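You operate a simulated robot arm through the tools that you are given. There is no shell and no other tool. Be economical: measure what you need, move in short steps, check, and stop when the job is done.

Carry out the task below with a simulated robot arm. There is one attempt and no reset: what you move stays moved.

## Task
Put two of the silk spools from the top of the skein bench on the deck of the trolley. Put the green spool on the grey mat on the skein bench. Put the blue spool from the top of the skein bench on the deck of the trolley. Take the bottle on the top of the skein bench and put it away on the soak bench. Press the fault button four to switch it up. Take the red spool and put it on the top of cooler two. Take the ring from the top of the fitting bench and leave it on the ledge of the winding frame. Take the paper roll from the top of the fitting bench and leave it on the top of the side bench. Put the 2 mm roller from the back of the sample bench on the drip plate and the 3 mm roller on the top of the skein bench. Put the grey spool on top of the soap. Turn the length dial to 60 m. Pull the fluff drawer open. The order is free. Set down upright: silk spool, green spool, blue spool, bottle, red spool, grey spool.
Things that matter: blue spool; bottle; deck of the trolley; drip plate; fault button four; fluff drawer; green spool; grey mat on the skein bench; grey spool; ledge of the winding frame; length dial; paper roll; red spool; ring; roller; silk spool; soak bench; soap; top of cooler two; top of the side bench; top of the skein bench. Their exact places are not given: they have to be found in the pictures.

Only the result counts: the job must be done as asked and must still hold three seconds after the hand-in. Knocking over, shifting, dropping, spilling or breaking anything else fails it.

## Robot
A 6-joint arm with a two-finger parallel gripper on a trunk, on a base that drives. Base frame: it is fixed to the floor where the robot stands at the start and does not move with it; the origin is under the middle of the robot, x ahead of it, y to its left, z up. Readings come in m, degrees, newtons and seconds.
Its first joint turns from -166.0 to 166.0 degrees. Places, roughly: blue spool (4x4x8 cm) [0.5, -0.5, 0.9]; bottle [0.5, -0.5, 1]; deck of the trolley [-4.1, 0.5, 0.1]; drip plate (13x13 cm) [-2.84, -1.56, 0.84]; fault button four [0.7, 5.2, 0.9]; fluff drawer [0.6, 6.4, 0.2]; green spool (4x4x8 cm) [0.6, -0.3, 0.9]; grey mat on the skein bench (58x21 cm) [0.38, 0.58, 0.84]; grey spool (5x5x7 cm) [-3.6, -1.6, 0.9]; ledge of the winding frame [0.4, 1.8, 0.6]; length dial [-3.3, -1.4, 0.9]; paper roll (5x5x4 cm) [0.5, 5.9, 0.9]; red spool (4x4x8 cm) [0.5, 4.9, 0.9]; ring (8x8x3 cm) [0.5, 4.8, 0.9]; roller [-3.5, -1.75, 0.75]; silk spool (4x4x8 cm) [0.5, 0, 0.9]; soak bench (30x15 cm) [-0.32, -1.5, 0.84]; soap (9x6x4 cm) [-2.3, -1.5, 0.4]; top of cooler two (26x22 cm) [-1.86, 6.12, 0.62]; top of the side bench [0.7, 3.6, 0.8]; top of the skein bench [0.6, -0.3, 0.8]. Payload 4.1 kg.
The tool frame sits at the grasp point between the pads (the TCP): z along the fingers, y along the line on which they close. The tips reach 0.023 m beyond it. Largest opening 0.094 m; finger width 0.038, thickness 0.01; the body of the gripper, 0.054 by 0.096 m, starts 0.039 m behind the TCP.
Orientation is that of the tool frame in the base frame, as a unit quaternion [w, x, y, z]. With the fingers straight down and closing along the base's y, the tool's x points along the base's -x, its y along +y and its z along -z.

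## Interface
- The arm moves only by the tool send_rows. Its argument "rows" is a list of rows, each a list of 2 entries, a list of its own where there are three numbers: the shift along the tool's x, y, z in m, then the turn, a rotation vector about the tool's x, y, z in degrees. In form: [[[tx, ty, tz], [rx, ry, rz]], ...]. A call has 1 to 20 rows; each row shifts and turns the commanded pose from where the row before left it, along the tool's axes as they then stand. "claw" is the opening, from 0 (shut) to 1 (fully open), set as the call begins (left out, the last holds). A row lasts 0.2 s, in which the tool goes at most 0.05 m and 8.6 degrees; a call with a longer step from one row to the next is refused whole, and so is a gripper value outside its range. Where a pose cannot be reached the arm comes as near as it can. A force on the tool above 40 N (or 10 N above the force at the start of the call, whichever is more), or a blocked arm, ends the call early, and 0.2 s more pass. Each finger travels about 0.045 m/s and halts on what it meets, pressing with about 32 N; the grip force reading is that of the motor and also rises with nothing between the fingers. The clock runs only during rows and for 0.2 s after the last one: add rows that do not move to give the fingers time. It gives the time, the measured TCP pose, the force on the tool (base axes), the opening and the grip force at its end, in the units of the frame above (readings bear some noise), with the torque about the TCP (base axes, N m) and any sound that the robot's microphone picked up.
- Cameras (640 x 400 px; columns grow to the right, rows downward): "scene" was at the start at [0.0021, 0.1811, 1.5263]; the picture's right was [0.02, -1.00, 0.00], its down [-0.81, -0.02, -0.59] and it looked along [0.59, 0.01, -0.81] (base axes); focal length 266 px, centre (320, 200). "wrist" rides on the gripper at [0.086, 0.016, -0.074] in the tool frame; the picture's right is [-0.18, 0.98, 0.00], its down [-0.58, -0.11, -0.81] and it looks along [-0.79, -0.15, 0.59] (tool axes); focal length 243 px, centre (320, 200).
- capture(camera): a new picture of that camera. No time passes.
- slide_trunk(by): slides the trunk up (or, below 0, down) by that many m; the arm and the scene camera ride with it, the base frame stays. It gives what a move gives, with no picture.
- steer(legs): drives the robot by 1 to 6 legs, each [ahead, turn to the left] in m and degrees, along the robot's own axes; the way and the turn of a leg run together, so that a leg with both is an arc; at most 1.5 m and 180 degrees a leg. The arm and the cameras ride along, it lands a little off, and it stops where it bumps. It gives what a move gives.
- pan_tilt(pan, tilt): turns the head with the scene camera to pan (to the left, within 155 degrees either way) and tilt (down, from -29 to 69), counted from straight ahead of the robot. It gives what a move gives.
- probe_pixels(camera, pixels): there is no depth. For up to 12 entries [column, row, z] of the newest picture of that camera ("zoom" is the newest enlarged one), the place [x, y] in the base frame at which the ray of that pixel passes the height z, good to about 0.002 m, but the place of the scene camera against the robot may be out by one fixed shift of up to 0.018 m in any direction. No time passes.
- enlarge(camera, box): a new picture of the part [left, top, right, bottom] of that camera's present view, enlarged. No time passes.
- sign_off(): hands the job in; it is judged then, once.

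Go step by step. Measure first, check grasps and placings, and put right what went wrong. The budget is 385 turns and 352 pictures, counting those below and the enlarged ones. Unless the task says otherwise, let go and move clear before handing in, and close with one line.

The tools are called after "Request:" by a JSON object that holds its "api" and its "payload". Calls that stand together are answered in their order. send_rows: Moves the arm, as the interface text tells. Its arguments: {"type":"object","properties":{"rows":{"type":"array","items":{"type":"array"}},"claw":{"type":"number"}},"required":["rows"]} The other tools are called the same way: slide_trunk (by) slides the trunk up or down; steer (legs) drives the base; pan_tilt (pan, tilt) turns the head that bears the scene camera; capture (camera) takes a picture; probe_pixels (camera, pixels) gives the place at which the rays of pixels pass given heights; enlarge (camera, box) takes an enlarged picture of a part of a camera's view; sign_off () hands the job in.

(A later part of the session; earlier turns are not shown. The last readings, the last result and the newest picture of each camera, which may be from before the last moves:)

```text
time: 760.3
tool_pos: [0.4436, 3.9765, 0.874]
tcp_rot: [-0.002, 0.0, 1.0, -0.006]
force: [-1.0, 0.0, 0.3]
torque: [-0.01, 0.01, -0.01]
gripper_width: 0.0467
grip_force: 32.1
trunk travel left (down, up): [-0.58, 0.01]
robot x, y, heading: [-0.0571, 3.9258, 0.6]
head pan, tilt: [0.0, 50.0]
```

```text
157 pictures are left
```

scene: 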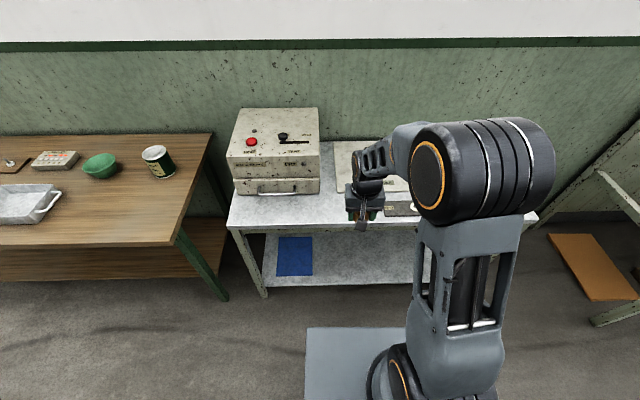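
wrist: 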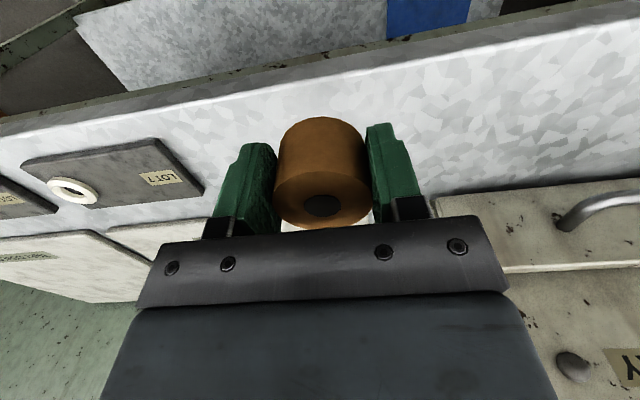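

Request:
{"api": "send_rows", "payload": {"rows": [[[0, 0, 0.003], [0, 0, 0]], [[0, 0, 0.002], [0, 0, 0]], [[0, 0, 0.002], [0, 0, 0]], [[0, 0, 0.001], [0, 0, 0]], [[0, 0, 0], [0, 0, 0]]]}}

```text
time: 761.5
tool_pos: [0.4423, 3.9768, 0.8669]
tcp_rot: [-0.002, 0.0, 1.0, -0.005]
force: [-0.4, 0.9, -0.8]
torque: [0.01, 0.05, -0.02]
gripper_width: 0.0467
grip_force: 32.6
trunk travel left (down, up): [-0.58, 0.01]
robot x, y, heading: [-0.0568, 3.9213, 0.4]
head pan, tilt: [0.0, 50.0]
```

Request:
{"api": "send_rows", "payload": {"rows": [[[0, 0, 0.002], [0, 0, 0]], [[0, 0, 0.001], [0, 0, 0]], [[0, 0, 0.001], [0, 0, 0]], [[0, 0, 0], [0, 0, 0]]]}}

```text
time: 762.5
tool_pos: [0.4436, 3.9777, 0.862]
tcp_rot: [-0.002, 0.001, 1.0, -0.005]
force: [-0.3, 0.7, -1.0]
torque: [-0.01, 0.02, -0.01]
gripper_width: 0.0468
grip_force: 32.2
trunk travel left (down, up): [-0.58, 0.01]
robot x, y, heading: [-0.0593, 3.9215, 0.6]
head pan, tilt: [0.0, 50.0]
```

Request:
{"api": "send_rows", "payload": {"rows": [[[0, 0, 0.002], [0, 0, 0]], [[0, 0, 0.002], [0, 0, 0]], [[0, 0, 0.002], [0, 0, 0]], [[0, 0, 0.002], [0, 0, 0]], [[0, 0, 0.002], [0, 0, 0]], [[0, 0, 0], [0, 0, 0]]]}}

```text
time: 763.9
tool_pos: [0.4427, 3.9773, 0.8524]
tcp_rot: [-0.002, 0.0, 1.0, -0.005]
force: [0.5, -0.1, -1.1]
torque: [0.03, -0.02, 0.03]
gripper_width: 0.0468
grip_force: 31.8
trunk travel left (down, up): [-0.58, 0.01]
robot x, y, heading: [-0.0593, 3.9233, 0.4]
head pan, tilt: [0.0, 50.0]
```

The bench top is lower than assumed. I'll keep feeling downward.

Request:
{"api": "send_rows", "payload": {"rows": [[[0, 0, 0.004], [0, 0, 0]], [[0, 0, 0.004], [0, 0, 0]], [[0, 0, 0.004], [0, 0, 0]], [[0, 0, 0.004], [0, 0, 0]], [[0, 0, 0.003], [0, 0, 0]], [[0, 0, 0.003], [0, 0, 0]], [[0, 0, 0], [0, 0, 0]]]}}

Request:
{"api": "capture", "payload": {"camera": "wrist"}}

```text
time: 765.5
tool_pos: [0.4437, 3.9766, 0.8303]
tcp_rot: [-0.002, 0.0, 1.0, -0.005]
force: [0.0, 0.3, -0.4]
torque: [-0.01, 0.02, -0.02]
gripper_width: 0.047
grip_force: 32.2
trunk travel left (down, up): [-0.58, 0.01]
robot x, y, heading: [-0.0581, 3.9197, 0.3]
head pan, tilt: [0.0, 50.0]
```

```text
156 pictures are left
```

wrist: 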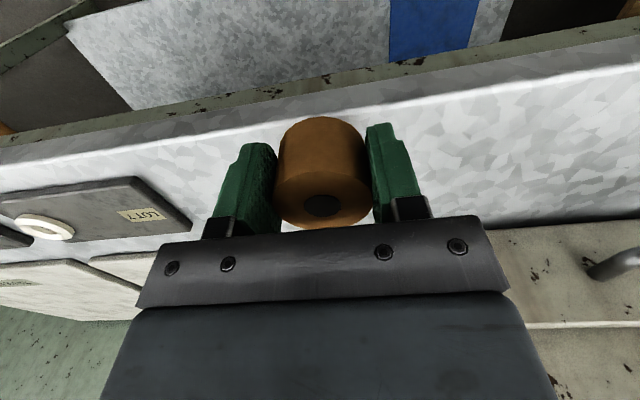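

The bench top is really at z≈0.80–0.81, which puts its front edge near x≈0.42. The roll is right at the edge, so I'll raise a bit and move 5.5 cm inward.

Request:
{"api": "send_rows", "payload": {"rows": [[[0, 0, -0.03], [0, 0, 0]], [[-0.03, 0, 0], [0, 0, 0]], [[-0.025, 0, 0], [0, 0, 0]], [[0, 0, 0], [0, 0, 0]]]}}

Request:
{"api": "capture", "payload": {"camera": "wrist"}}

Request:
{"api": "capture", "payload": {"camera": "scene"}}

```text
time: 766.5
tool_pos: [0.4985, 3.9771, 0.8613]
tcp_rot: [-0.002, 0.0, 1.0, -0.004]
force: [-0.5, 0.3, 0.2]
torque: [-0.02, 0.02, -0.02]
gripper_width: 0.0468
grip_force: 32.6
trunk travel left (down, up): [-0.58, 0.01]
robot x, y, heading: [-0.0588, 3.9249, 0.6]
head pan, tilt: [0.0, 50.0]
```

```text
155 pictures are left
```

wrist: 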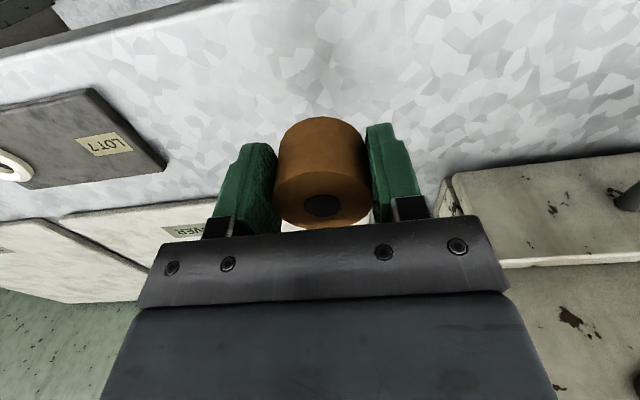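

```text
154 pictures are left
```

scene: 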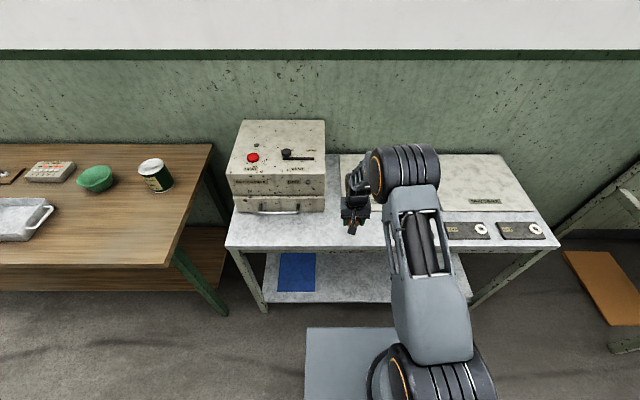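

Request:
{"api": "probe_pixels", "payload": {"camera": "wrist", "pixels": [[447, 178, 0.8], [447, 178, 0.87], [165, 155, 0.8], [165, 155, 0.81], [65, 215, 0.81], [200, 5, 0.8]]}}

```text
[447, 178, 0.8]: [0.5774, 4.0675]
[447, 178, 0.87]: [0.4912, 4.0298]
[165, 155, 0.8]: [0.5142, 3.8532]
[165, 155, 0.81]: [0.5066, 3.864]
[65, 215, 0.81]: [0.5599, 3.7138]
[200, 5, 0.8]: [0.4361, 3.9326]
```

The dryer front is at x≈0.577, so it's clear. I'll lower to contact.

Request:
{"api": "send_rows", "payload": {"rows": [[[0, 0, 0.018], [0, 0, 0]], [[0, 0, 0.003], [0, 0, 0]], [[0, 0, 0.003], [0, 0, 0]], [[0, 0, 0.003], [0, 0, 0]], [[0, 0, 0.003], [0, 0, 0]], [[0, 0, 0.002], [0, 0, 0]], [[0, 0, 0.002], [0, 0, 0]], [[0, 0, 0], [0, 0, 0]]]}}

```text
time: 768.3
tool_pos: [0.4983, 3.9758, 0.8262]
tcp_rot: [-0.002, -0.001, 1.0, -0.005]
force: [0.5, 0.5, 0.2]
torque: [0.03, 0.01, 0.01]
gripper_width: 0.0466
grip_force: 31.6
trunk travel left (down, up): [-0.58, 0.01]
robot x, y, heading: [-0.0549, 3.9214, 0.5]
head pan, tilt: [0.0, 50.0]
```

Request:
{"api": "send_rows", "payload": {"rows": [[[0, 0, 0.003], [0, 0, 0]], [[0, 0, 0.003], [0, 0, 0]], [[0, 0, 0.003], [0, 0, 0]], [[0, 0, 0.003], [0, 0, 0]], [[0, 0, 0.003], [0, 0, 0]], [[0, 0, 0.003], [0, 0, 0]], [[0, 0, 0], [0, 0, 0]]]}}

```text
time: 769.9
tool_pos: [0.4998, 3.9764, 0.809]
tcp_rot: [-0.002, 0.0, 1.0, -0.006]
force: [-0.8, 0.6, -0.4]
torque: [-0.02, -0.01, -0.02]
gripper_width: 0.0465
grip_force: 31.8
trunk travel left (down, up): [-0.58, 0.01]
robot x, y, heading: [-0.057, 3.9236, 0.8]
head pan, tilt: [0.0, 50.0]
```

Request:
{"api": "capture", "payload": {"camera": "wrist"}}

Request:
{"api": "enlarge", "payload": {"camera": "scene", "box": [220, 160, 420, 280]}}

```text
153 pictures are left
```

wrist: 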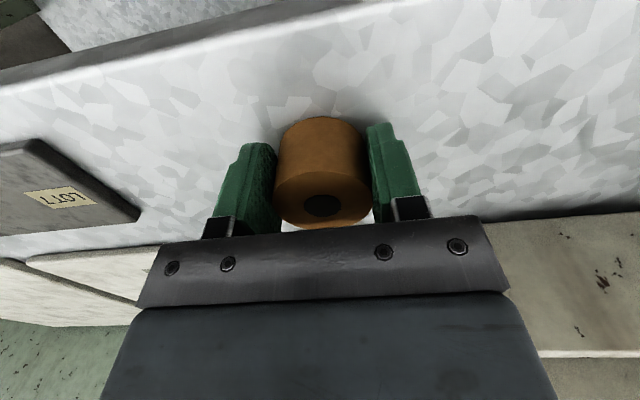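

```text
3.20 times, centred on (320, 220) of scene
```

zoom: 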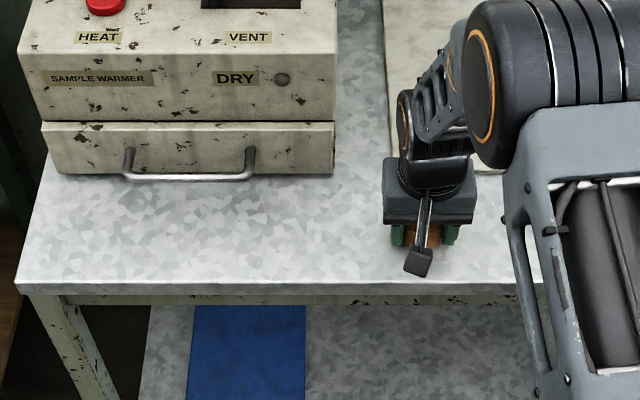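

Request:
{"api": "send_rows", "payload": {"rows": [[[0, 0, 0.003], [0, 0, 0]], [[0, 0, 0.003], [0, 0, 0]], [[0, 0, 0.003], [0, 0, 0]], [[0, 0, 0.003], [0, 0, 0]], [[0, 0, 0.003], [0, 0, 0]], [[0, 0, 0], [0, 0, 0]]]}}

```text
time: 770.8
tool_pos: [0.5009, 3.9766, 0.8038]
tcp_rot: [0.002, 0.0, 1.0, -0.004]
force: [-4.8, -0.7, 18.9]
torque: [-0.02, 0.03, 0.0]
gripper_width: 0.0469
grip_force: 32.2
trunk travel left (down, up): [-0.58, 0.01]
robot x, y, heading: [-0.0576, 3.92, 0.4]
head pan, tilt: [0.0, 50.0]
stopped in row 4: the force on the tool passed its limit (the readings are from after the stop); the commanded pose is now the measured one
```

Contact at 0.804 (bench top ≈0.777). I'll release and rise.

Request:
{"api": "send_rows", "payload": {"rows": [[[0, 0, 0], [0, 0, 0]], [[0, 0, 0], [0, 0, 0]], [[0, 0, 0], [0, 0, 0]], [[0, 0, -0.03], [0, 0, 0]], [[0, 0, -0.045], [0, 0, 0]], [[0, 0, -0.045], [0, 0, 0]], [[0, 0, -0.045], [0, 0, 0]], [[0, 0, -0.045], [0, 0, 0]], [[0.04, 0, -0.02], [0, 0, 0]], [[0.04, 0, 0], [0, 0, 0]], [[0, 0, 0], [0, 0, 0]]], "claw": 0.7}}

Request:
{"api": "capture", "payload": {"camera": "wrist"}}

```text
time: 773.2
tool_pos: [0.4212, 3.9787, 1.0311]
tcp_rot: [0.001, 0.0, 1.0, -0.006]
force: [-0.5, 0.3, 0.6]
torque: [0.02, 0.03, 0.02]
gripper_width: 0.0657
grip_force: 0.1
trunk travel left (down, up): [-0.58, 0.01]
robot x, y, heading: [-0.0615, 3.9239, 0.4]
head pan, tilt: [0.0, 50.0]
```

```text
151 pictures are left
```

wrist: 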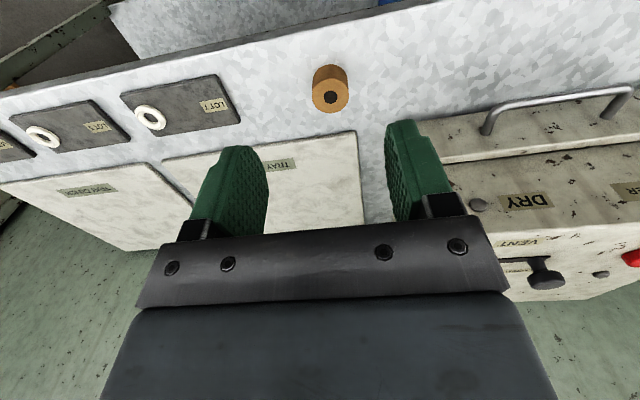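

The paper roll stands on the side bench. Next, fault button four: back to the fitting bench.

Request:
{"api": "steer", "payload": {"legs": [[-0.45, 0], [0, 89.6], [1.26, 0], [0, -90], [0.5, 0]]}}

Request:
{"api": "capture", "payload": {"camera": "wrist"}}

Request:
{"api": "capture", "payload": {"camera": "scene"}}

```text
time: 792.0
tool_pos: [0.4779, 5.2265, 1.0316]
tcp_rot: [0.001, 0.005, 1.0, -0.005]
force: [0.0, -0.2, -0.3]
torque: [-0.01, 0.01, -0.01]
gripper_width: 0.0657
grip_force: 0.0
trunk travel left (down, up): [-0.58, 0.01]
robot x, y, heading: [-0.0034, 5.1772, -0.2]
head pan, tilt: [0.0, 50.0]
```

```text
150 pictures are left
```

wrist: 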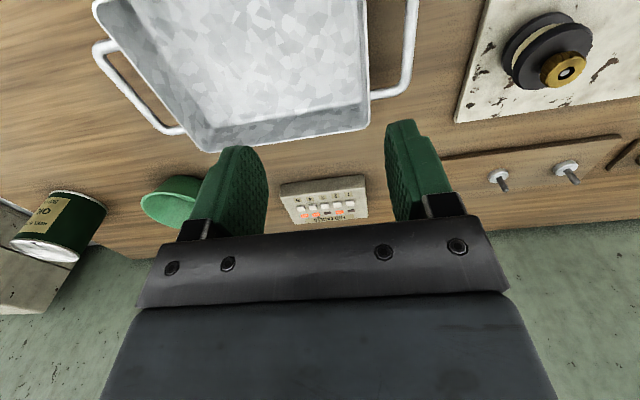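

```text
149 pictures are left
```

scene: 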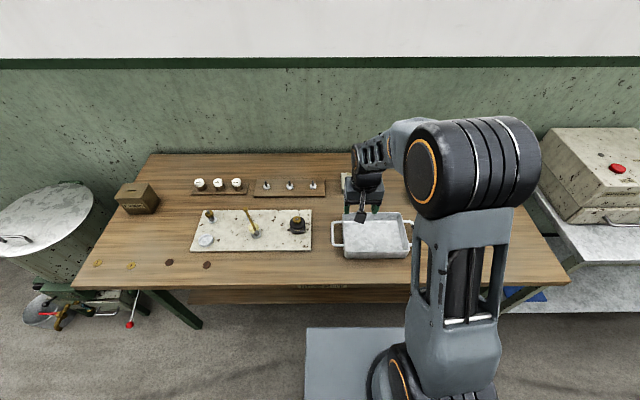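

Request:
{"api": "enlarge", "payload": {"camera": "wrist", "box": [270, 165, 390, 235]}}

```text
5.33 times, centred on (330, 200) of wrist
```

zoom: 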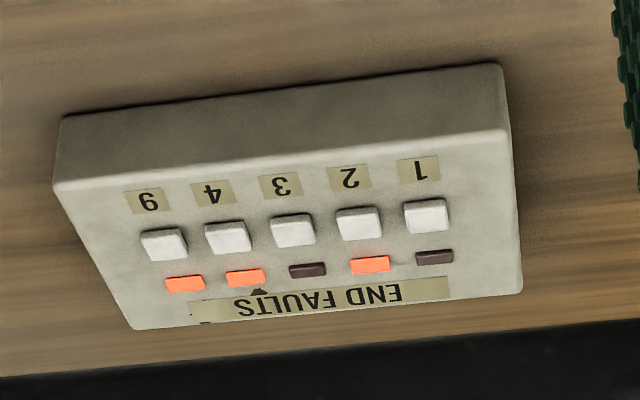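

Button 4 is at zoom (228,238), with its lamp lit. One press should toggle it. I'll locate it.

Request:
{"api": "probe_pixels", "payload": {"camera": "zoom", "pixels": [[228, 240, 0.88], [228, 240, 0.9], [164, 243, 0.88], [293, 230, 0.88], [55, 185, 0.88], [505, 130, 0.88], [60, 120, 0.84], [500, 62, 0.84]]}}

```text
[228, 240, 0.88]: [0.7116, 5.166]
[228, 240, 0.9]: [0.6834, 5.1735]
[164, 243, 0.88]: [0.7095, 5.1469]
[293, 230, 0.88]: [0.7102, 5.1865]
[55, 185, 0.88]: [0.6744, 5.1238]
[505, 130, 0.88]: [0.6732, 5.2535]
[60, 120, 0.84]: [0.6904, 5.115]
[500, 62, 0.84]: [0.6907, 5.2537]
```

Button 4 is at about (0.718, 5.165), with a 2 cm pitch between buttons. I'll close the gripper and extend toward it to re-measure and test reach.

Request:
{"api": "send_rows", "payload": {"rows": [[[-0.04, -0.012, 0], [0, 0, 0]], [[-0.04, -0.012, 0], [0, 0, 0]], [[-0.04, -0.012, 0], [0, 0, 0]], [[-0.04, -0.012, 0.01], [0, 0, 0]], [[-0.03, -0.012, 0.02], [0, 0, 0]], [[0, 0, 0], [0, 0, 0]]], "claw": 0}}

Request:
{"api": "capture", "payload": {"camera": "wrist"}}

```text
time: 793.4
tool_pos: [0.6673, 5.1656, 1.0038]
tcp_rot: [0.001, 0.006, 1.0, -0.006]
force: [0.8, -0.2, -0.4]
torque: [0.01, -0.01, 0.02]
gripper_width: 0.0
grip_force: 32.1
trunk travel left (down, up): [-0.58, 0.01]
robot x, y, heading: [0.0005, 5.173, -0.3]
head pan, tilt: [0.0, 50.0]
```

```text
147 pictures are left
```

wrist: 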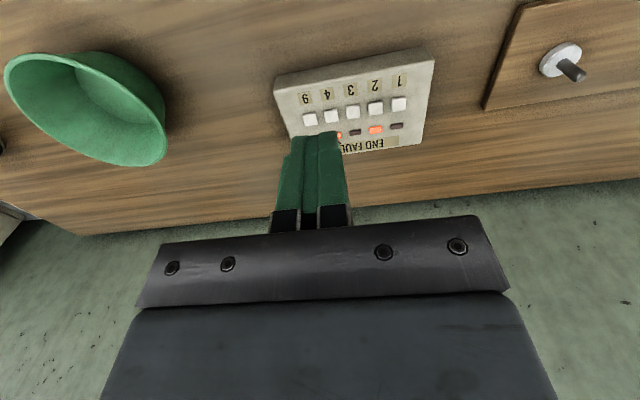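

Request:
{"api": "enlarge", "payload": {"camera": "wrist", "box": [260, 40, 450, 180]}}

Request:
{"api": "probe_pixels", "payload": {"camera": "wrist", "pixels": [[331, 116, 0.875], [353, 112, 0.875], [310, 119, 0.875], [331, 116, 0.88], [276, 88, 0.84], [434, 60, 0.87]]}}

```text
2.86 times, centred on (355, 110) of wrist
```

zoom: 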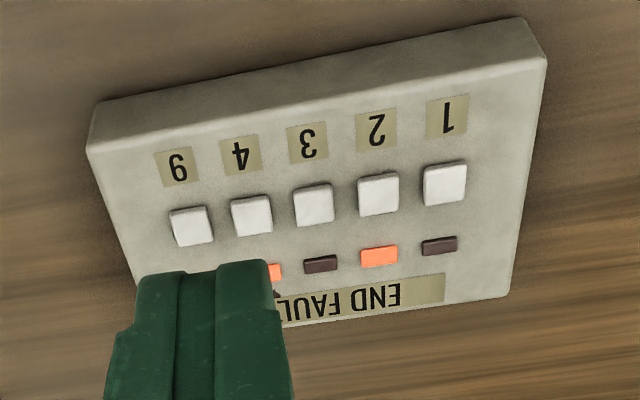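

```text
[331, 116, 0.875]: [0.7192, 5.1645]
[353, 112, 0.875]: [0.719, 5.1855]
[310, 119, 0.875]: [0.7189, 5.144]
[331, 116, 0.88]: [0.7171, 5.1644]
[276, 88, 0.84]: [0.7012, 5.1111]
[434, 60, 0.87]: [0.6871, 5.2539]
```

The closed fingertips are about 2.7 cm wide, a bit wide for a 2 cm button pitch. I'll open fully and press with the left (+y) finger only, which puts the TCP at y≈5.112, with the other finger off the box.

Request:
{"api": "send_rows", "payload": {"rows": [[[-0.017, -0.0178, 0], [0, 0, 0]], [[-0.017, -0.0178, 0], [0, 0, 0]], [[-0.017, -0.0179, 0], [0, 0, 0]], [[0, 0, 0.02], [0, 0, 0]], [[0, 0, 0.02], [0, 0, 0]], [[0, 0, 0], [0, 0, 0]]], "claw": 1}}

Request:
{"api": "capture", "payload": {"camera": "wrist"}}

```text
time: 794.8
tool_pos: [0.7097, 5.1179, 0.9623]
tcp_rot: [0.002, 0.005, 1.0, -0.006]
force: [-0.2, -0.2, -0.2]
torque: [-0.03, 0.0, 0.0]
gripper_width: 0.0941
grip_force: 0.0
out of reach, approached as far as the arm can: row 3
trunk travel left (down, up): [-0.58, 0.01]
robot x, y, heading: [-0.0016, 5.1748, -0.1]
head pan, tilt: [0.0, 50.0]
```

```text
145 pictures are left
```

wrist: 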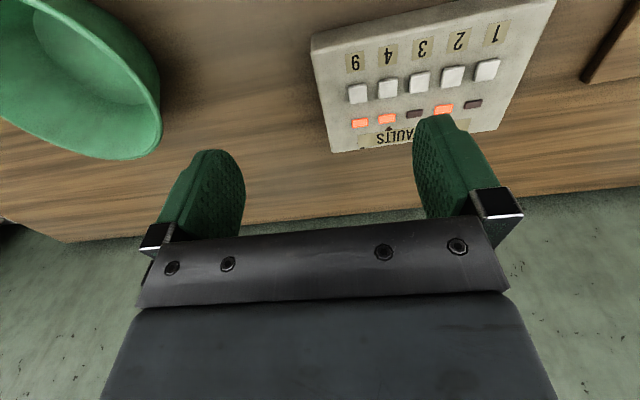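

Reach stops at radius 0.71. The base has room (this bench's front is 5 cm further than the skein bench's), so I'll drive 3.5 cm closer.

Request:
{"api": "steer", "payload": {"legs": [[0.035, 0]]}}

Request:
{"api": "capture", "payload": {"camera": "wrist"}}

```text
time: 795.6
tool_pos: [0.7451, 5.1193, 0.9623]
tcp_rot: [0.0, 0.005, 1.0, -0.006]
force: [0.1, -0.7, 0.1]
torque: [-0.01, 0.0, -0.02]
gripper_width: 0.0939
grip_force: 0.0
trunk travel left (down, up): [-0.58, 0.01]
robot x, y, heading: [0.0365, 5.175, -0.0]
head pan, tilt: [0.0, 50.0]
```

```text
144 pictures are left
```

wrist: 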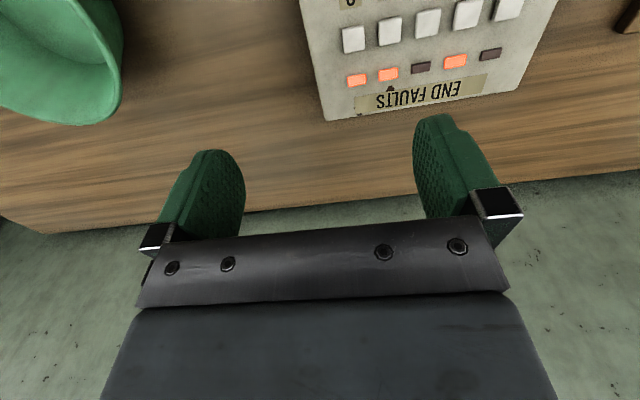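

Request:
{"api": "probe_pixels", "payload": {"camera": "wrist", "pixels": [[390, 32, 0.877], [353, 39, 0.877], [428, 22, 0.877]]}}

```text
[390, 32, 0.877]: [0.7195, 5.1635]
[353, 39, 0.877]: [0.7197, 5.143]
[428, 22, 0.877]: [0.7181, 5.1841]
```

Button 4 is at (0.7195, 5.1635). I'll align the left finger and come down to just above it.

Request:
{"api": "send_rows", "payload": {"rows": [[[0.0256, -0.0083, 0], [0, 0, 0]], [[0, 0, 0.03], [0, 0, 0]], [[0, 0, 0.018], [0, 0, 0]], [[0, 0, 0], [0, 0, 0]]]}}

Request:
{"api": "capture", "payload": {"camera": "wrist"}}

Request:
{"api": "enlarge", "payload": {"camera": "scene", "box": [290, 140, 430, 240]}}

```text
time: 796.6
tool_pos: [0.7194, 5.1107, 0.9139]
tcp_rot: [0.001, 0.005, 1.0, -0.005]
force: [0.1, 0.1, -0.3]
torque: [0.0, 0.01, -0.01]
gripper_width: 0.0941
grip_force: 0.1
trunk travel left (down, up): [-0.58, 0.01]
robot x, y, heading: [0.0372, 5.175, -0.2]
head pan, tilt: [0.0, 50.0]
```

```text
143 pictures are left
```

wrist: 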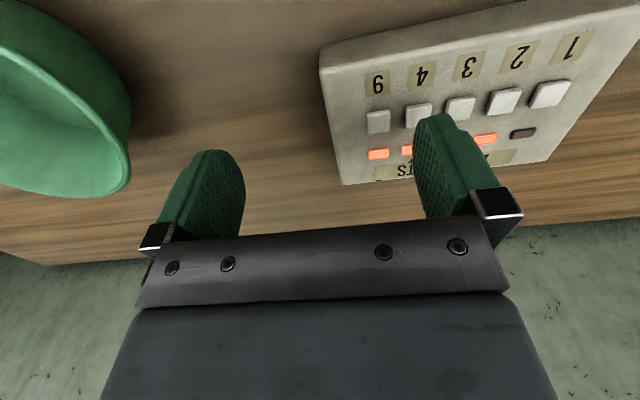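

```text
4.00 times, centred on (360, 190) of scene
```

zoom: 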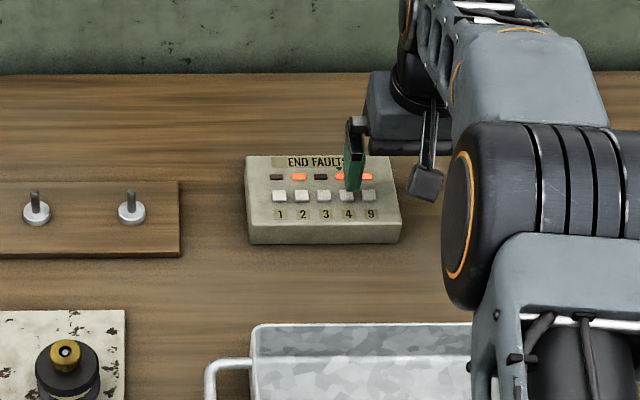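

Aligned to within a couple of mm. I'll nudge +2 mm in y and press down in small steps.

Request:
{"api": "send_rows", "payload": {"rows": [[[0, 0.002, 0.005], [0, 0, 0]], [[0, 0, 0.003], [0, 0, 0]], [[0, 0, 0.003], [0, 0, 0]], [[0, 0, 0.002], [0, 0, 0]], [[0, 0, 0.002], [0, 0, 0]], [[0, 0, 0], [0, 0, 0]]]}}

Request:
{"api": "capture", "payload": {"camera": "wrist"}}

```text
time: 798.0
tool_pos: [0.7188, 5.1119, 0.8996]
tcp_rot: [0.003, 0.006, 1.0, -0.005]
force: [0.5, 0.4, -0.5]
torque: [0.01, 0.03, 0.01]
gripper_width: 0.0942
grip_force: 0.0
trunk travel left (down, up): [-0.58, 0.01]
robot x, y, heading: [0.0349, 5.171, 0.1]
head pan, tilt: [0.0, 50.0]
```

```text
141 pictures are left
```

wrist: 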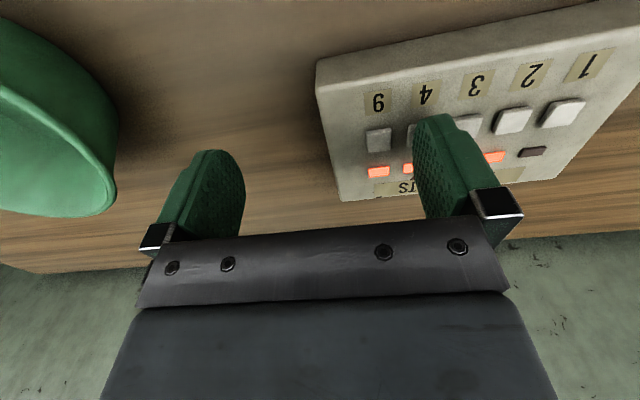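

The fingertip seems to lie between 3 and 4 in this view. I'll probe the tip against the buttons.

Request:
{"api": "probe_pixels", "payload": {"camera": "wrist", "pixels": [[418, 116, 0.877], [440, 113, 0.877], [463, 122, 0.877], [378, 139, 0.877], [512, 121, 0.877], [412, 135, 0.877]]}}

Request:
{"api": "enlarge", "payload": {"camera": "wrist", "box": [340, 60, 540, 200]}}

```text
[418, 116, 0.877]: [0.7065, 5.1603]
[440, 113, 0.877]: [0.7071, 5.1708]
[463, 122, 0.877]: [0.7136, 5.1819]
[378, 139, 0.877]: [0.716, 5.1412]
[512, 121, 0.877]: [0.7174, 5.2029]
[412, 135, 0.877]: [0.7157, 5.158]
```

```text
2.86 times, centred on (440, 130) of wrist
```

zoom: 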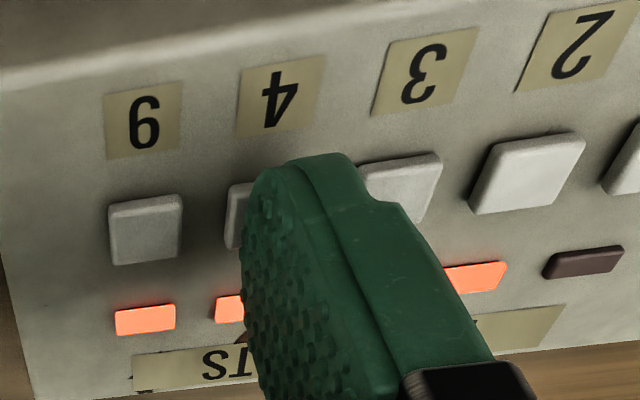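

The finger centre is about 5 mm too far in +y. I'll raise slightly, shift -5 mm, and press.

Request:
{"api": "send_rows", "payload": {"rows": [[[0, 0, -0.006], [0, 0, 0]], [[0, -0.0055, 0], [0, 0, 0]], [[0, 0, 0.006], [0, 0, 0]], [[0, 0, 0], [0, 0, 0]]]}}

Request:
{"api": "enlarge", "payload": {"camera": "wrist", "box": [340, 60, 540, 200]}}

```text
time: 799.0
tool_pos: [0.719, 5.1067, 0.8986]
tcp_rot: [0.002, 0.005, 1.0, -0.006]
force: [0.4, 0.0, -0.1]
torque: [-0.01, 0.0, -0.04]
gripper_width: 0.0941
grip_force: 0.1
trunk travel left (down, up): [-0.58, 0.01]
robot x, y, heading: [0.0332, 5.1728, -0.3]
head pan, tilt: [0.0, 50.0]
```

```text
2.86 times, centred on (440, 130) of wrist
```

zoom: 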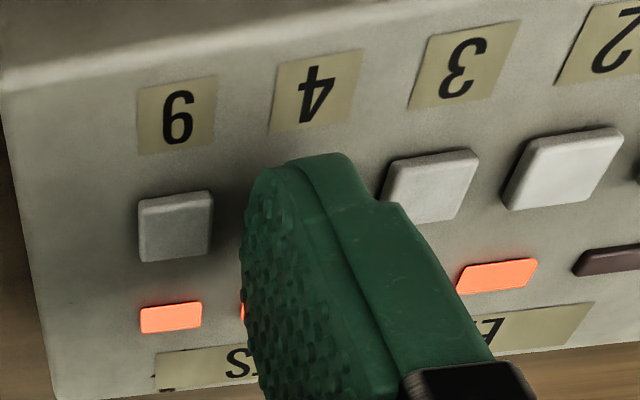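

Now it covers button 4 only. I'll press down in 1.5 mm steps.

Request:
{"api": "send_rows", "payload": {"rows": [[[0, 0, 0.002], [0, 0, 0]], [[0, 0, 0.002], [0, 0, 0]], [[0, 0, 0.0015], [0, 0, 0]], [[0, 0, 0.0015], [0, 0, 0]], [[0, 0, 0], [0, 0, 0]]]}}

Request:
{"api": "enlarge", "payload": {"camera": "wrist", "box": [340, 60, 540, 200]}}

```text
time: 800.2
tool_pos: [0.7195, 5.1065, 0.8937]
tcp_rot: [0.002, 0.005, 1.0, -0.005]
force: [0.9, 0.1, 6.5]
torque: [0.39, 0.0, -0.02]
gripper_width: 0.094
grip_force: 0.0
trunk travel left (down, up): [-0.58, 0.01]
robot x, y, heading: [0.0304, 5.1725, -0.3]
head pan, tilt: [0.0, 50.0]
heard: click
```

```text
2.86 times, centred on (440, 130) of wrist
```

zoom: 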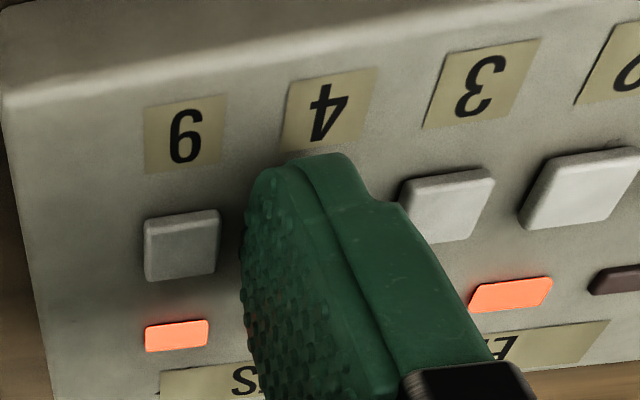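

A click was heard. I'll release the press and check the lamp.

Request:
{"api": "send_rows", "payload": {"rows": [[[0, 0, -0.01], [0, 0, 0]], [[0, 0, -0.04], [0, 0, 0]], [[0, 0, -0.04], [0, 0, 0]], [[0.04, 0, -0.02], [0, 0, 0]], [[0.04, 0, 0], [0, 0, 0]], [[0.04, 0, 0], [0, 0, 0]], [[0.04, 0, 0], [0, 0, 0]], [[0, 0, 0], [0, 0, 0]]]}}

Request:
{"api": "capture", "payload": {"camera": "wrist"}}

Request:
{"api": "enlarge", "payload": {"camera": "wrist", "box": [270, 120, 440, 230]}}

```text
time: 802.0
tool_pos: [0.5582, 5.109, 1.0034]
tcp_rot: [0.002, 0.005, 1.0, -0.006]
force: [-0.2, -1.0, 1.1]
torque: [-0.02, 0.02, 0.05]
gripper_width: 0.0939
grip_force: 0.0
trunk travel left (down, up): [-0.58, 0.01]
robot x, y, heading: [0.0344, 5.1747, -0.1]
head pan, tilt: [0.0, 50.0]
```

```text
137 pictures are left
```

wrist: 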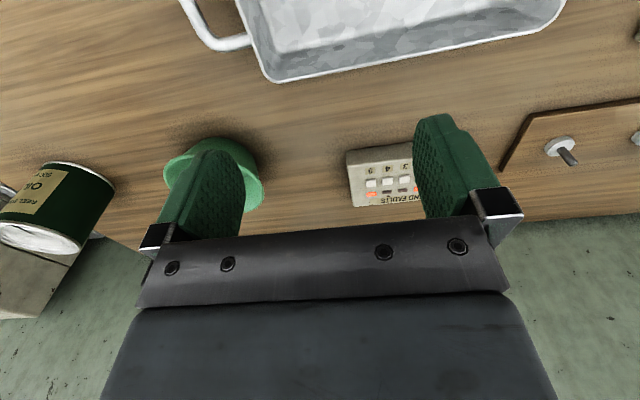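

```text
3.64 times, centred on (355, 175) of wrist
```

zoom: 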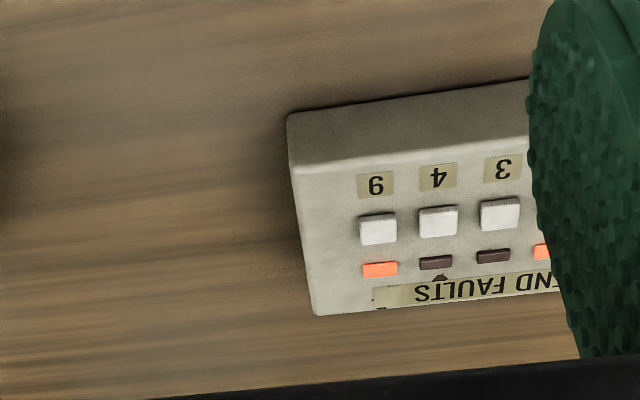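

Lamp 4 has gone dark, so the button has toggled. Last, the fluff drawer: I'll drive to the bin and look.

Request:
{"api": "steer", "payload": {"legs": [[-0.65, 0], [0, 90], [1.2, 0], [0, -90]]}}

Request:
{"api": "slide_trunk", "payload": {"by": -0.4}}

Request:
{"api": "pan_tilt", "payload": {"pan": 0, "tilt": 40}}

Request:
{"api": "capture", "payload": {"camera": "scene"}}

```text
time: 819.0
tool_pos: [-0.0796, 6.3228, 1.0026]
tcp_rot: [0.001, 0.004, 1.0, -0.005]
force: [-0.6, 0.3, -0.4]
torque: [-0.02, 0.0, 0.0]
gripper_width: 0.0939
grip_force: 0.1
trunk travel left (down, up): [-0.58, 0.01]
robot x, y, heading: [-0.6043, 6.3867, -0.0]
head pan, tilt: [0.0, 50.0]
```

```text
time: 822.8
tool_pos: [-0.0798, 6.3242, 0.6019]
tcp_rot: [0.001, 0.003, 1.0, -0.004]
force: [0.4, 0.1, 0.2]
torque: [0.03, 0.03, -0.01]
gripper_width: 0.094
grip_force: 0.0
trunk travel left (down, up): [-0.18, 0.41]
robot x, y, heading: [-0.6025, 6.3864, -0.3]
head pan, tilt: [0.0, 50.0]
```

```text
time: 823.5
tool_pos: [-0.0806, 6.3246, 0.602]
tcp_rot: [0.002, 0.004, 1.0, -0.005]
force: [-0.6, -2.0, -0.5]
torque: [-0.01, 0.03, -0.02]
gripper_width: 0.0939
grip_force: 0.0
trunk travel left (down, up): [-0.18, 0.41]
robot x, y, heading: [-0.6021, 6.3891, -0.0]
head pan, tilt: [0.0, 40.0]
```

```text
135 pictures are left
```

scene: 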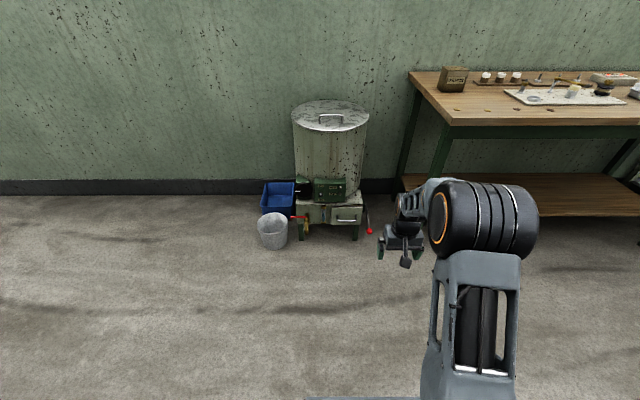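

Request:
{"api": "enlarge", "payload": {"camera": "scene", "box": [240, 160, 400, 260]}}

Request:
{"api": "probe_pixels", "payload": {"camera": "scene", "pixels": [[347, 220, 0.18], [347, 220, 0.2], [347, 220, 0.22], [354, 240, 0.0], [300, 238, 0.0], [370, 231, 0.15], [273, 248, 0.0], [358, 205, 0.3]]}}

```text
4.00 times, centred on (320, 210) of scene
```

zoom: 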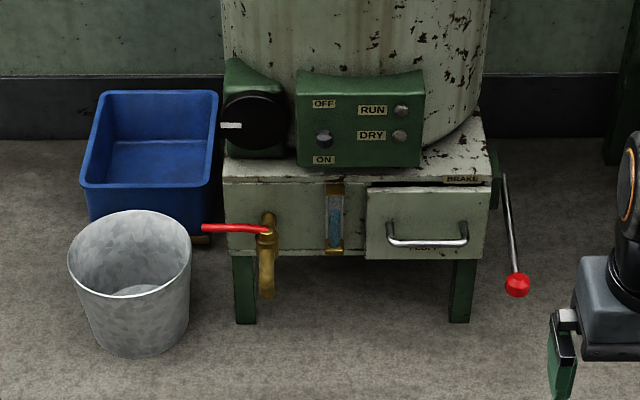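

```text
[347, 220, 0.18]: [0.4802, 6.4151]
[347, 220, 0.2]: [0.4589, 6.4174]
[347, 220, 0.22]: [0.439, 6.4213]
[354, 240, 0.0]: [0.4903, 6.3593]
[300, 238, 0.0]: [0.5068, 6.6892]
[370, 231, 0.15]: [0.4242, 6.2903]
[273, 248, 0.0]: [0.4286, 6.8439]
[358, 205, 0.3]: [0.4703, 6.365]
```

The drawer is labelled FLUFF with a horizontal bar handle at about (0.46, 6.417, 0.19), and the brake lever is to its right. I'll grip the bar with a horizontal tool (fingers above and below, camera on the left). Turning the tool now, in free space.

Request:
{"api": "send_rows", "payload": {"rows": [[[0, 0, 0], [0, 0, 8.2]], [[0, 0, 0], [0, 0, 8.2]], [[0, 0, 0], [0, 0, 8.2]], [[0, 0, 0], [0, 0, 8.2]], [[0, 0, 0], [0, 0, 8.2]], [[0, 0, 0], [0, 0, 8.2]], [[0, 0, 0], [0, 0, 8.2]], [[0, 0, 0], [0, 0, 8.2]], [[0, 0, 0], [0, 0, 8.2]], [[0, 0, 0], [0, 0, 8.2]], [[0, 0, 0], [0, 0, 8.0]], [[0, 0, 0], [0, 0, 0]]], "claw": 0.6}}

Request:
{"api": "send_rows", "payload": {"rows": [[[0, 0, 0], [-8.2, 0, 0]], [[0, 0, 0], [-8.2, 0, 0]], [[0, 0, 0], [-8.2, 0, 0]], [[0, 0, 0], [-8.2, 0, 0]], [[0, 0, 0], [-8.2, 0, 0]], [[0, 0, 0], [-8.2, 0, 0]], [[0, 0, 0], [-8.2, 0, 0]], [[0, 0, 0], [-8.2, 0, 0]], [[0, 0, 0], [-8.2, 0, 0]], [[0, 0, 0], [-8.2, 0, 0]], [[0, 0, 0], [-8.0, 0, 0]], [[0, 0, 0], [0, 0, 0]]]}}

Request:
{"api": "capture", "payload": {"camera": "scene"}}

Request:
{"api": "capture", "payload": {"camera": "wrist"}}

```text
time: 826.1
tool_pos: [-0.0804, 6.3231, 0.602]
tcp_rot: [0.004, 0.71, 0.704, -0.002]
force: [-0.3, -0.6, -0.6]
torque: [0.01, -0.03, -0.01]
gripper_width: 0.0563
grip_force: 0.1
trunk travel left (down, up): [-0.18, 0.41]
robot x, y, heading: [-0.6022, 6.3866, -0.1]
head pan, tilt: [0.0, 40.0]
```

```text
time: 828.7
tool_pos: [-0.0837, 6.3259, 0.6005]
tcp_rot: [0.444, 0.534, 0.53, 0.486]
force: [0.0, 0.4, 0.1]
torque: [0.02, 0.0, 0.02]
gripper_width: 0.0565
grip_force: 0.1
out of reach, approached as far as the arm can: row 5, 10, 11
trunk travel left (down, up): [-0.18, 0.41]
robot x, y, heading: [-0.6077, 6.3895, -0.2]
head pan, tilt: [0.0, 40.0]
```

```text
133 pictures are left
```

scene: 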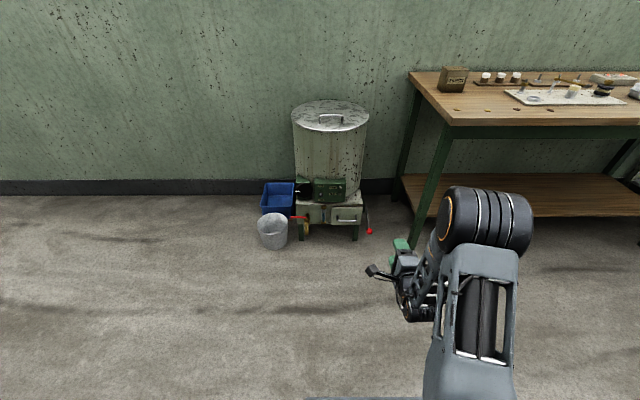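

```text
132 pictures are left
```

wrist: 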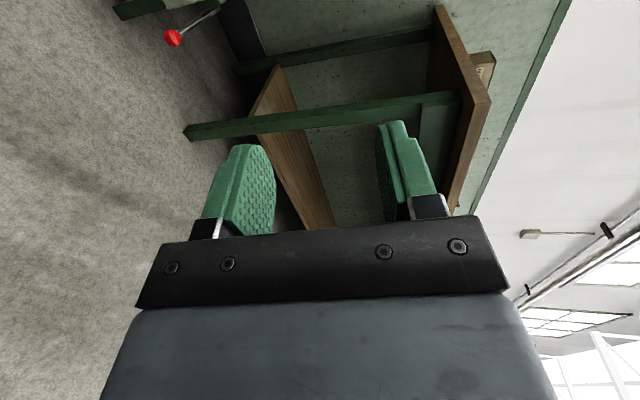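

The horizontal tool pose is reached (7° nose-down). I'll lower the trunk fully, then move closer to measure the handle.

Request:
{"api": "slide_trunk", "payload": {"by": -0.18}}

Request:
{"api": "send_rows", "payload": {"rows": [[[0.01, -0.04, 0.005], [0, 0, 0]], [[0.01, -0.04, 0.005], [0, 0, 0]], [[0.01, -0.04, 0.005], [0, 0, 0]], [[0.01, -0.04, 0.005], [0, 0, 0]], [[0.01, -0.04, 0.005], [0, 0, 0]], [[0, 0, 0], [0, 0, 0]]]}}

Request:
{"api": "steer", "payload": {"legs": [[0.2, 0]]}}

Request:
{"api": "capture", "payload": {"camera": "scene"}}

Request:
{"api": "capture", "payload": {"camera": "wrist"}}

```text
time: 830.7
tool_pos: [-0.0832, 6.3252, 0.4211]
tcp_rot: [0.444, 0.535, 0.531, 0.484]
force: [0.0, 0.5, 0.6]
torque: [-0.01, -0.01, 0.03]
gripper_width: 0.0565
grip_force: 0.0
trunk travel left (down, up): [0.0, 0.59]
robot x, y, heading: [-0.6066, 6.3866, -0.0]
head pan, tilt: [0.0, 40.0]
```

```text
time: 832.1
tool_pos: [-0.1003, 6.3313, 0.2244]
tcp_rot: [0.442, 0.533, 0.532, 0.487]
force: [0.2, 0.3, -0.9]
torque: [-0.01, 0.02, -0.01]
gripper_width: 0.0562
grip_force: 0.1
out of reach, approached as far as the arm can: row 1, 2, 3, 4, 5
trunk travel left (down, up): [0.0, 0.59]
robot x, y, heading: [-0.6079, 6.3891, -0.1]
head pan, tilt: [0.0, 40.0]
```

```text
time: 833.7
tool_pos: [0.1008, 6.3296, 0.2231]
tcp_rot: [0.443, 0.533, 0.531, 0.487]
force: [-0.2, 0.5, 0.2]
torque: [0.02, -0.01, 0.04]
gripper_width: 0.0565
grip_force: 0.1
trunk travel left (down, up): [0.0, 0.59]
robot x, y, heading: [-0.406, 6.3886, -0.2]
head pan, tilt: [0.0, 40.0]
```

```text
131 pictures are left
```

scene: 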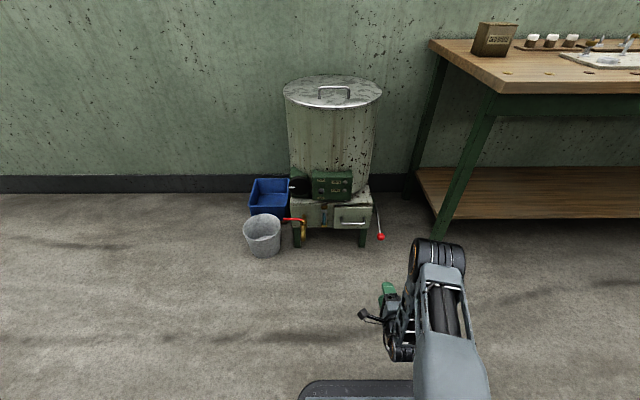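

```text
130 pictures are left
```

wrist: 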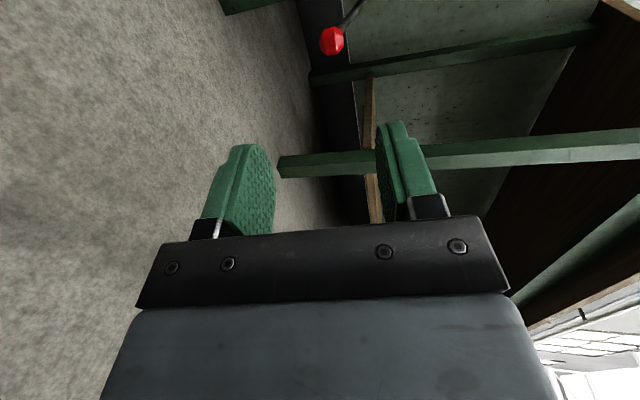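

Request:
{"api": "enlarge", "payload": {"camera": "scene", "box": [270, 170, 400, 260]}}

Request:
{"api": "probe_pixels", "payload": {"camera": "scene", "pixels": [[352, 224, 0.16], [352, 224, 0.18], [352, 224, 0.2], [352, 224, 0.22], [381, 237, 0.15], [381, 237, 0.2], [361, 247, 0.0], [370, 246, 0.0]]}}

```text
4.44 times, centred on (335, 215) of scene
```

zoom: 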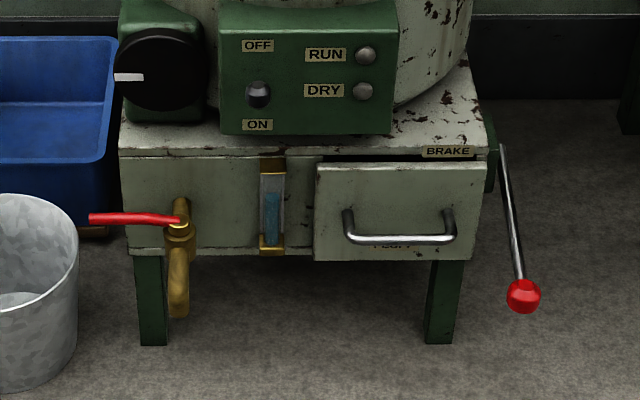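

```text
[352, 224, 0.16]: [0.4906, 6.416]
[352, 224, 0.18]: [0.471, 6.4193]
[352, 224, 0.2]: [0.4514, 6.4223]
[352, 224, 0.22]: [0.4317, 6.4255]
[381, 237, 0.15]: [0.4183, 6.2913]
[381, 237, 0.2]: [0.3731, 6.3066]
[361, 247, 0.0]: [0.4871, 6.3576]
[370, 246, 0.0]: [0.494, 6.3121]
```

The handle bar is at about y 6.42, z≈0.22, x≈0.43, sticking out from the face at x≈0.475. I'll shift the tool left to y≈6.42.

Request:
{"api": "send_rows", "payload": {"rows": [[[0.03, 0, 0], [0, 0, 0]], [[0.03, 0, 0], [0, 0, 0]], [[0.03, 0, 0], [0, 0, 0]], [[0, 0, 0], [0, 0, 0]]]}}

Request:
{"api": "capture", "payload": {"camera": "wrist"}}

```text
time: 834.7
tool_pos: [0.0814, 6.3408, 0.228]
tcp_rot: [0.44, 0.53, 0.535, 0.489]
force: [-0.7, 0.3, -0.2]
torque: [0.02, 0.01, 0.02]
gripper_width: 0.0564
grip_force: 0.2
out of reach, approached as far as the arm can: row 1, 2, 3
trunk travel left (down, up): [0.0, 0.59]
robot x, y, heading: [-0.4043, 6.3891, 0.1]
head pan, tilt: [0.0, 40.0]
```

```text
128 pictures are left
```

wrist: 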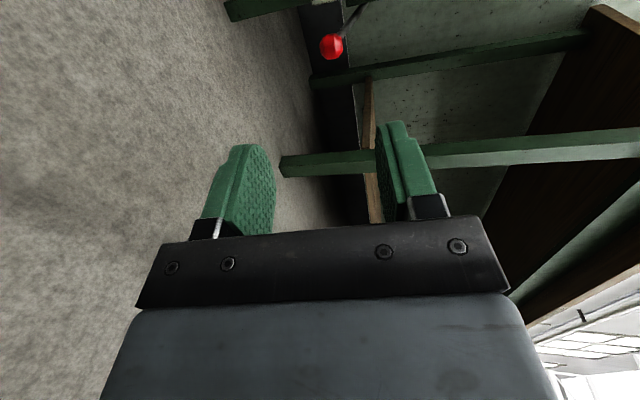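

The arm can't shift left in this pose, so I'll reposition the base 8 cm to the left instead.

Request:
{"api": "steer", "payload": {"legs": [[-0.3, 0], [0, 16], [0.3, 0], [0, -16]]}}

Request:
{"api": "capture", "payload": {"camera": "wrist"}}

Request:
{"api": "capture", "payload": {"camera": "scene"}}

```text
time: 840.3
tool_pos: [0.0722, 6.4238, 0.228]
tcp_rot: [0.439, 0.531, 0.534, 0.491]
force: [-0.3, 0.4, -0.2]
torque: [0.01, 0.01, 0.04]
gripper_width: 0.0561
grip_force: 0.0
trunk travel left (down, up): [0.0, 0.59]
robot x, y, heading: [-0.4106, 6.4707, 0.0]
head pan, tilt: [0.0, 40.0]
```

```text
127 pictures are left
```

wrist: 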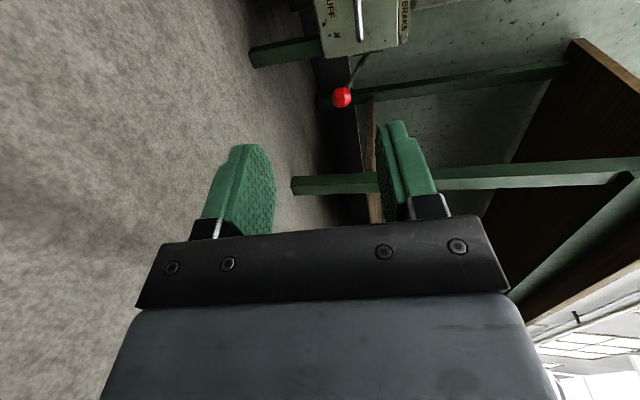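

```text
126 pictures are left
```

scene: 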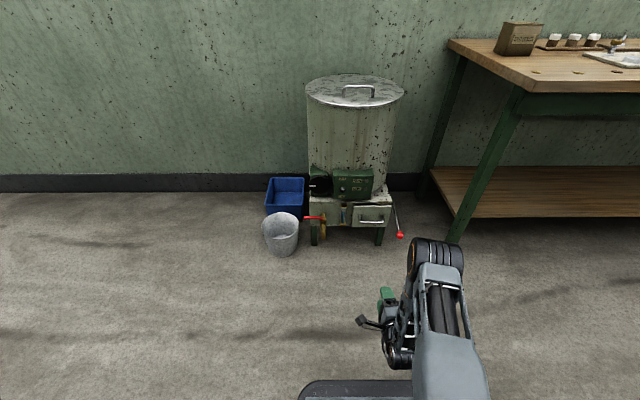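

The handle is now coming into the wrist view at (360,15). I'll drive 0.22 m closer.

Request:
{"api": "steer", "payload": {"legs": [[0.22, 0]]}}

Request:
{"api": "capture", "payload": {"camera": "wrist"}}

Request:
{"api": "capture", "payload": {"camera": "scene"}}

```text
time: 842.0
tool_pos: [0.2924, 6.4248, 0.228]
tcp_rot: [0.439, 0.531, 0.534, 0.49]
force: [-0.5, -0.1, -0.2]
torque: [-0.03, -0.02, -0.01]
gripper_width: 0.0565
grip_force: 0.0
trunk travel left (down, up): [0.0, 0.59]
robot x, y, heading: [-0.1935, 6.4716, -0.3]
head pan, tilt: [0.0, 40.0]
```

```text
125 pictures are left
```

wrist: 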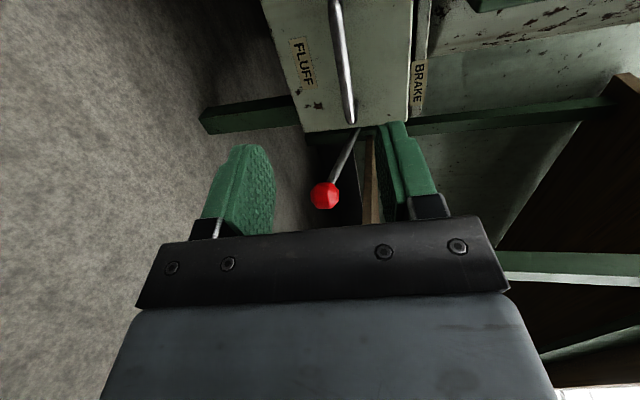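

```text
124 pictures are left
```

scene: 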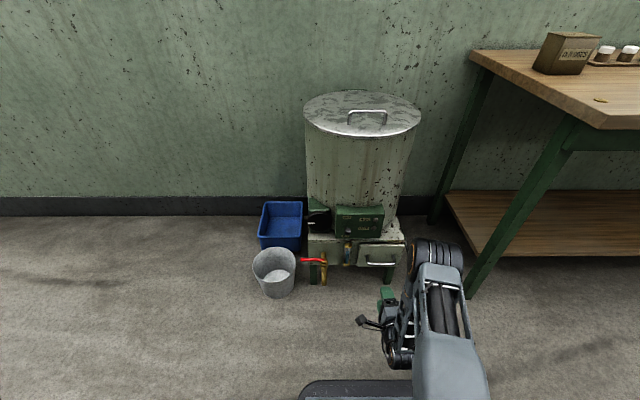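

From the ray geometry the bar is at x≈0.43, z≈0.226, right in line with the gripper (z 0.228). I'll drive in 0.125 m so the bar sits between the pads.

Request:
{"api": "steer", "payload": {"legs": [[0.125, 0]]}}

Request:
{"api": "capture", "payload": {"camera": "wrist"}}

Request:
{"api": "capture", "payload": {"camera": "scene"}}

```text
time: 843.2
tool_pos: [0.4168, 6.4248, 0.2274]
tcp_rot: [0.439, 0.53, 0.535, 0.49]
force: [0.5, 0.1, 1.2]
torque: [-0.03, 0.01, -0.02]
gripper_width: 0.0562
grip_force: 0.1
trunk travel left (down, up): [0.0, 0.59]
robot x, y, heading: [-0.0717, 6.4678, 0.3]
head pan, tilt: [0.0, 40.0]
```

```text
123 pictures are left
```

wrist: 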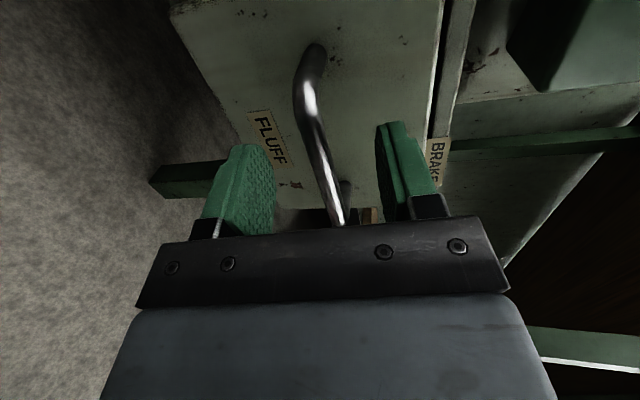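

```text
122 pictures are left
```

scene: 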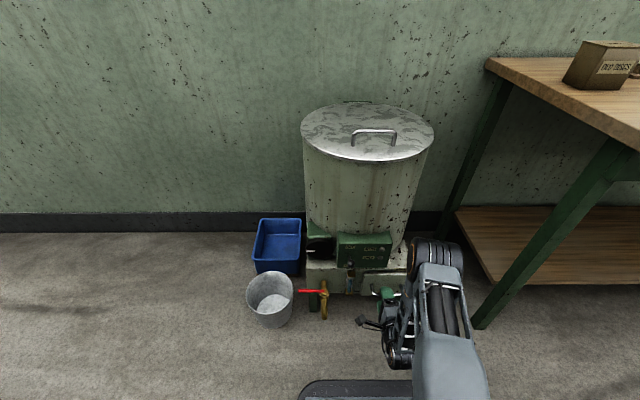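

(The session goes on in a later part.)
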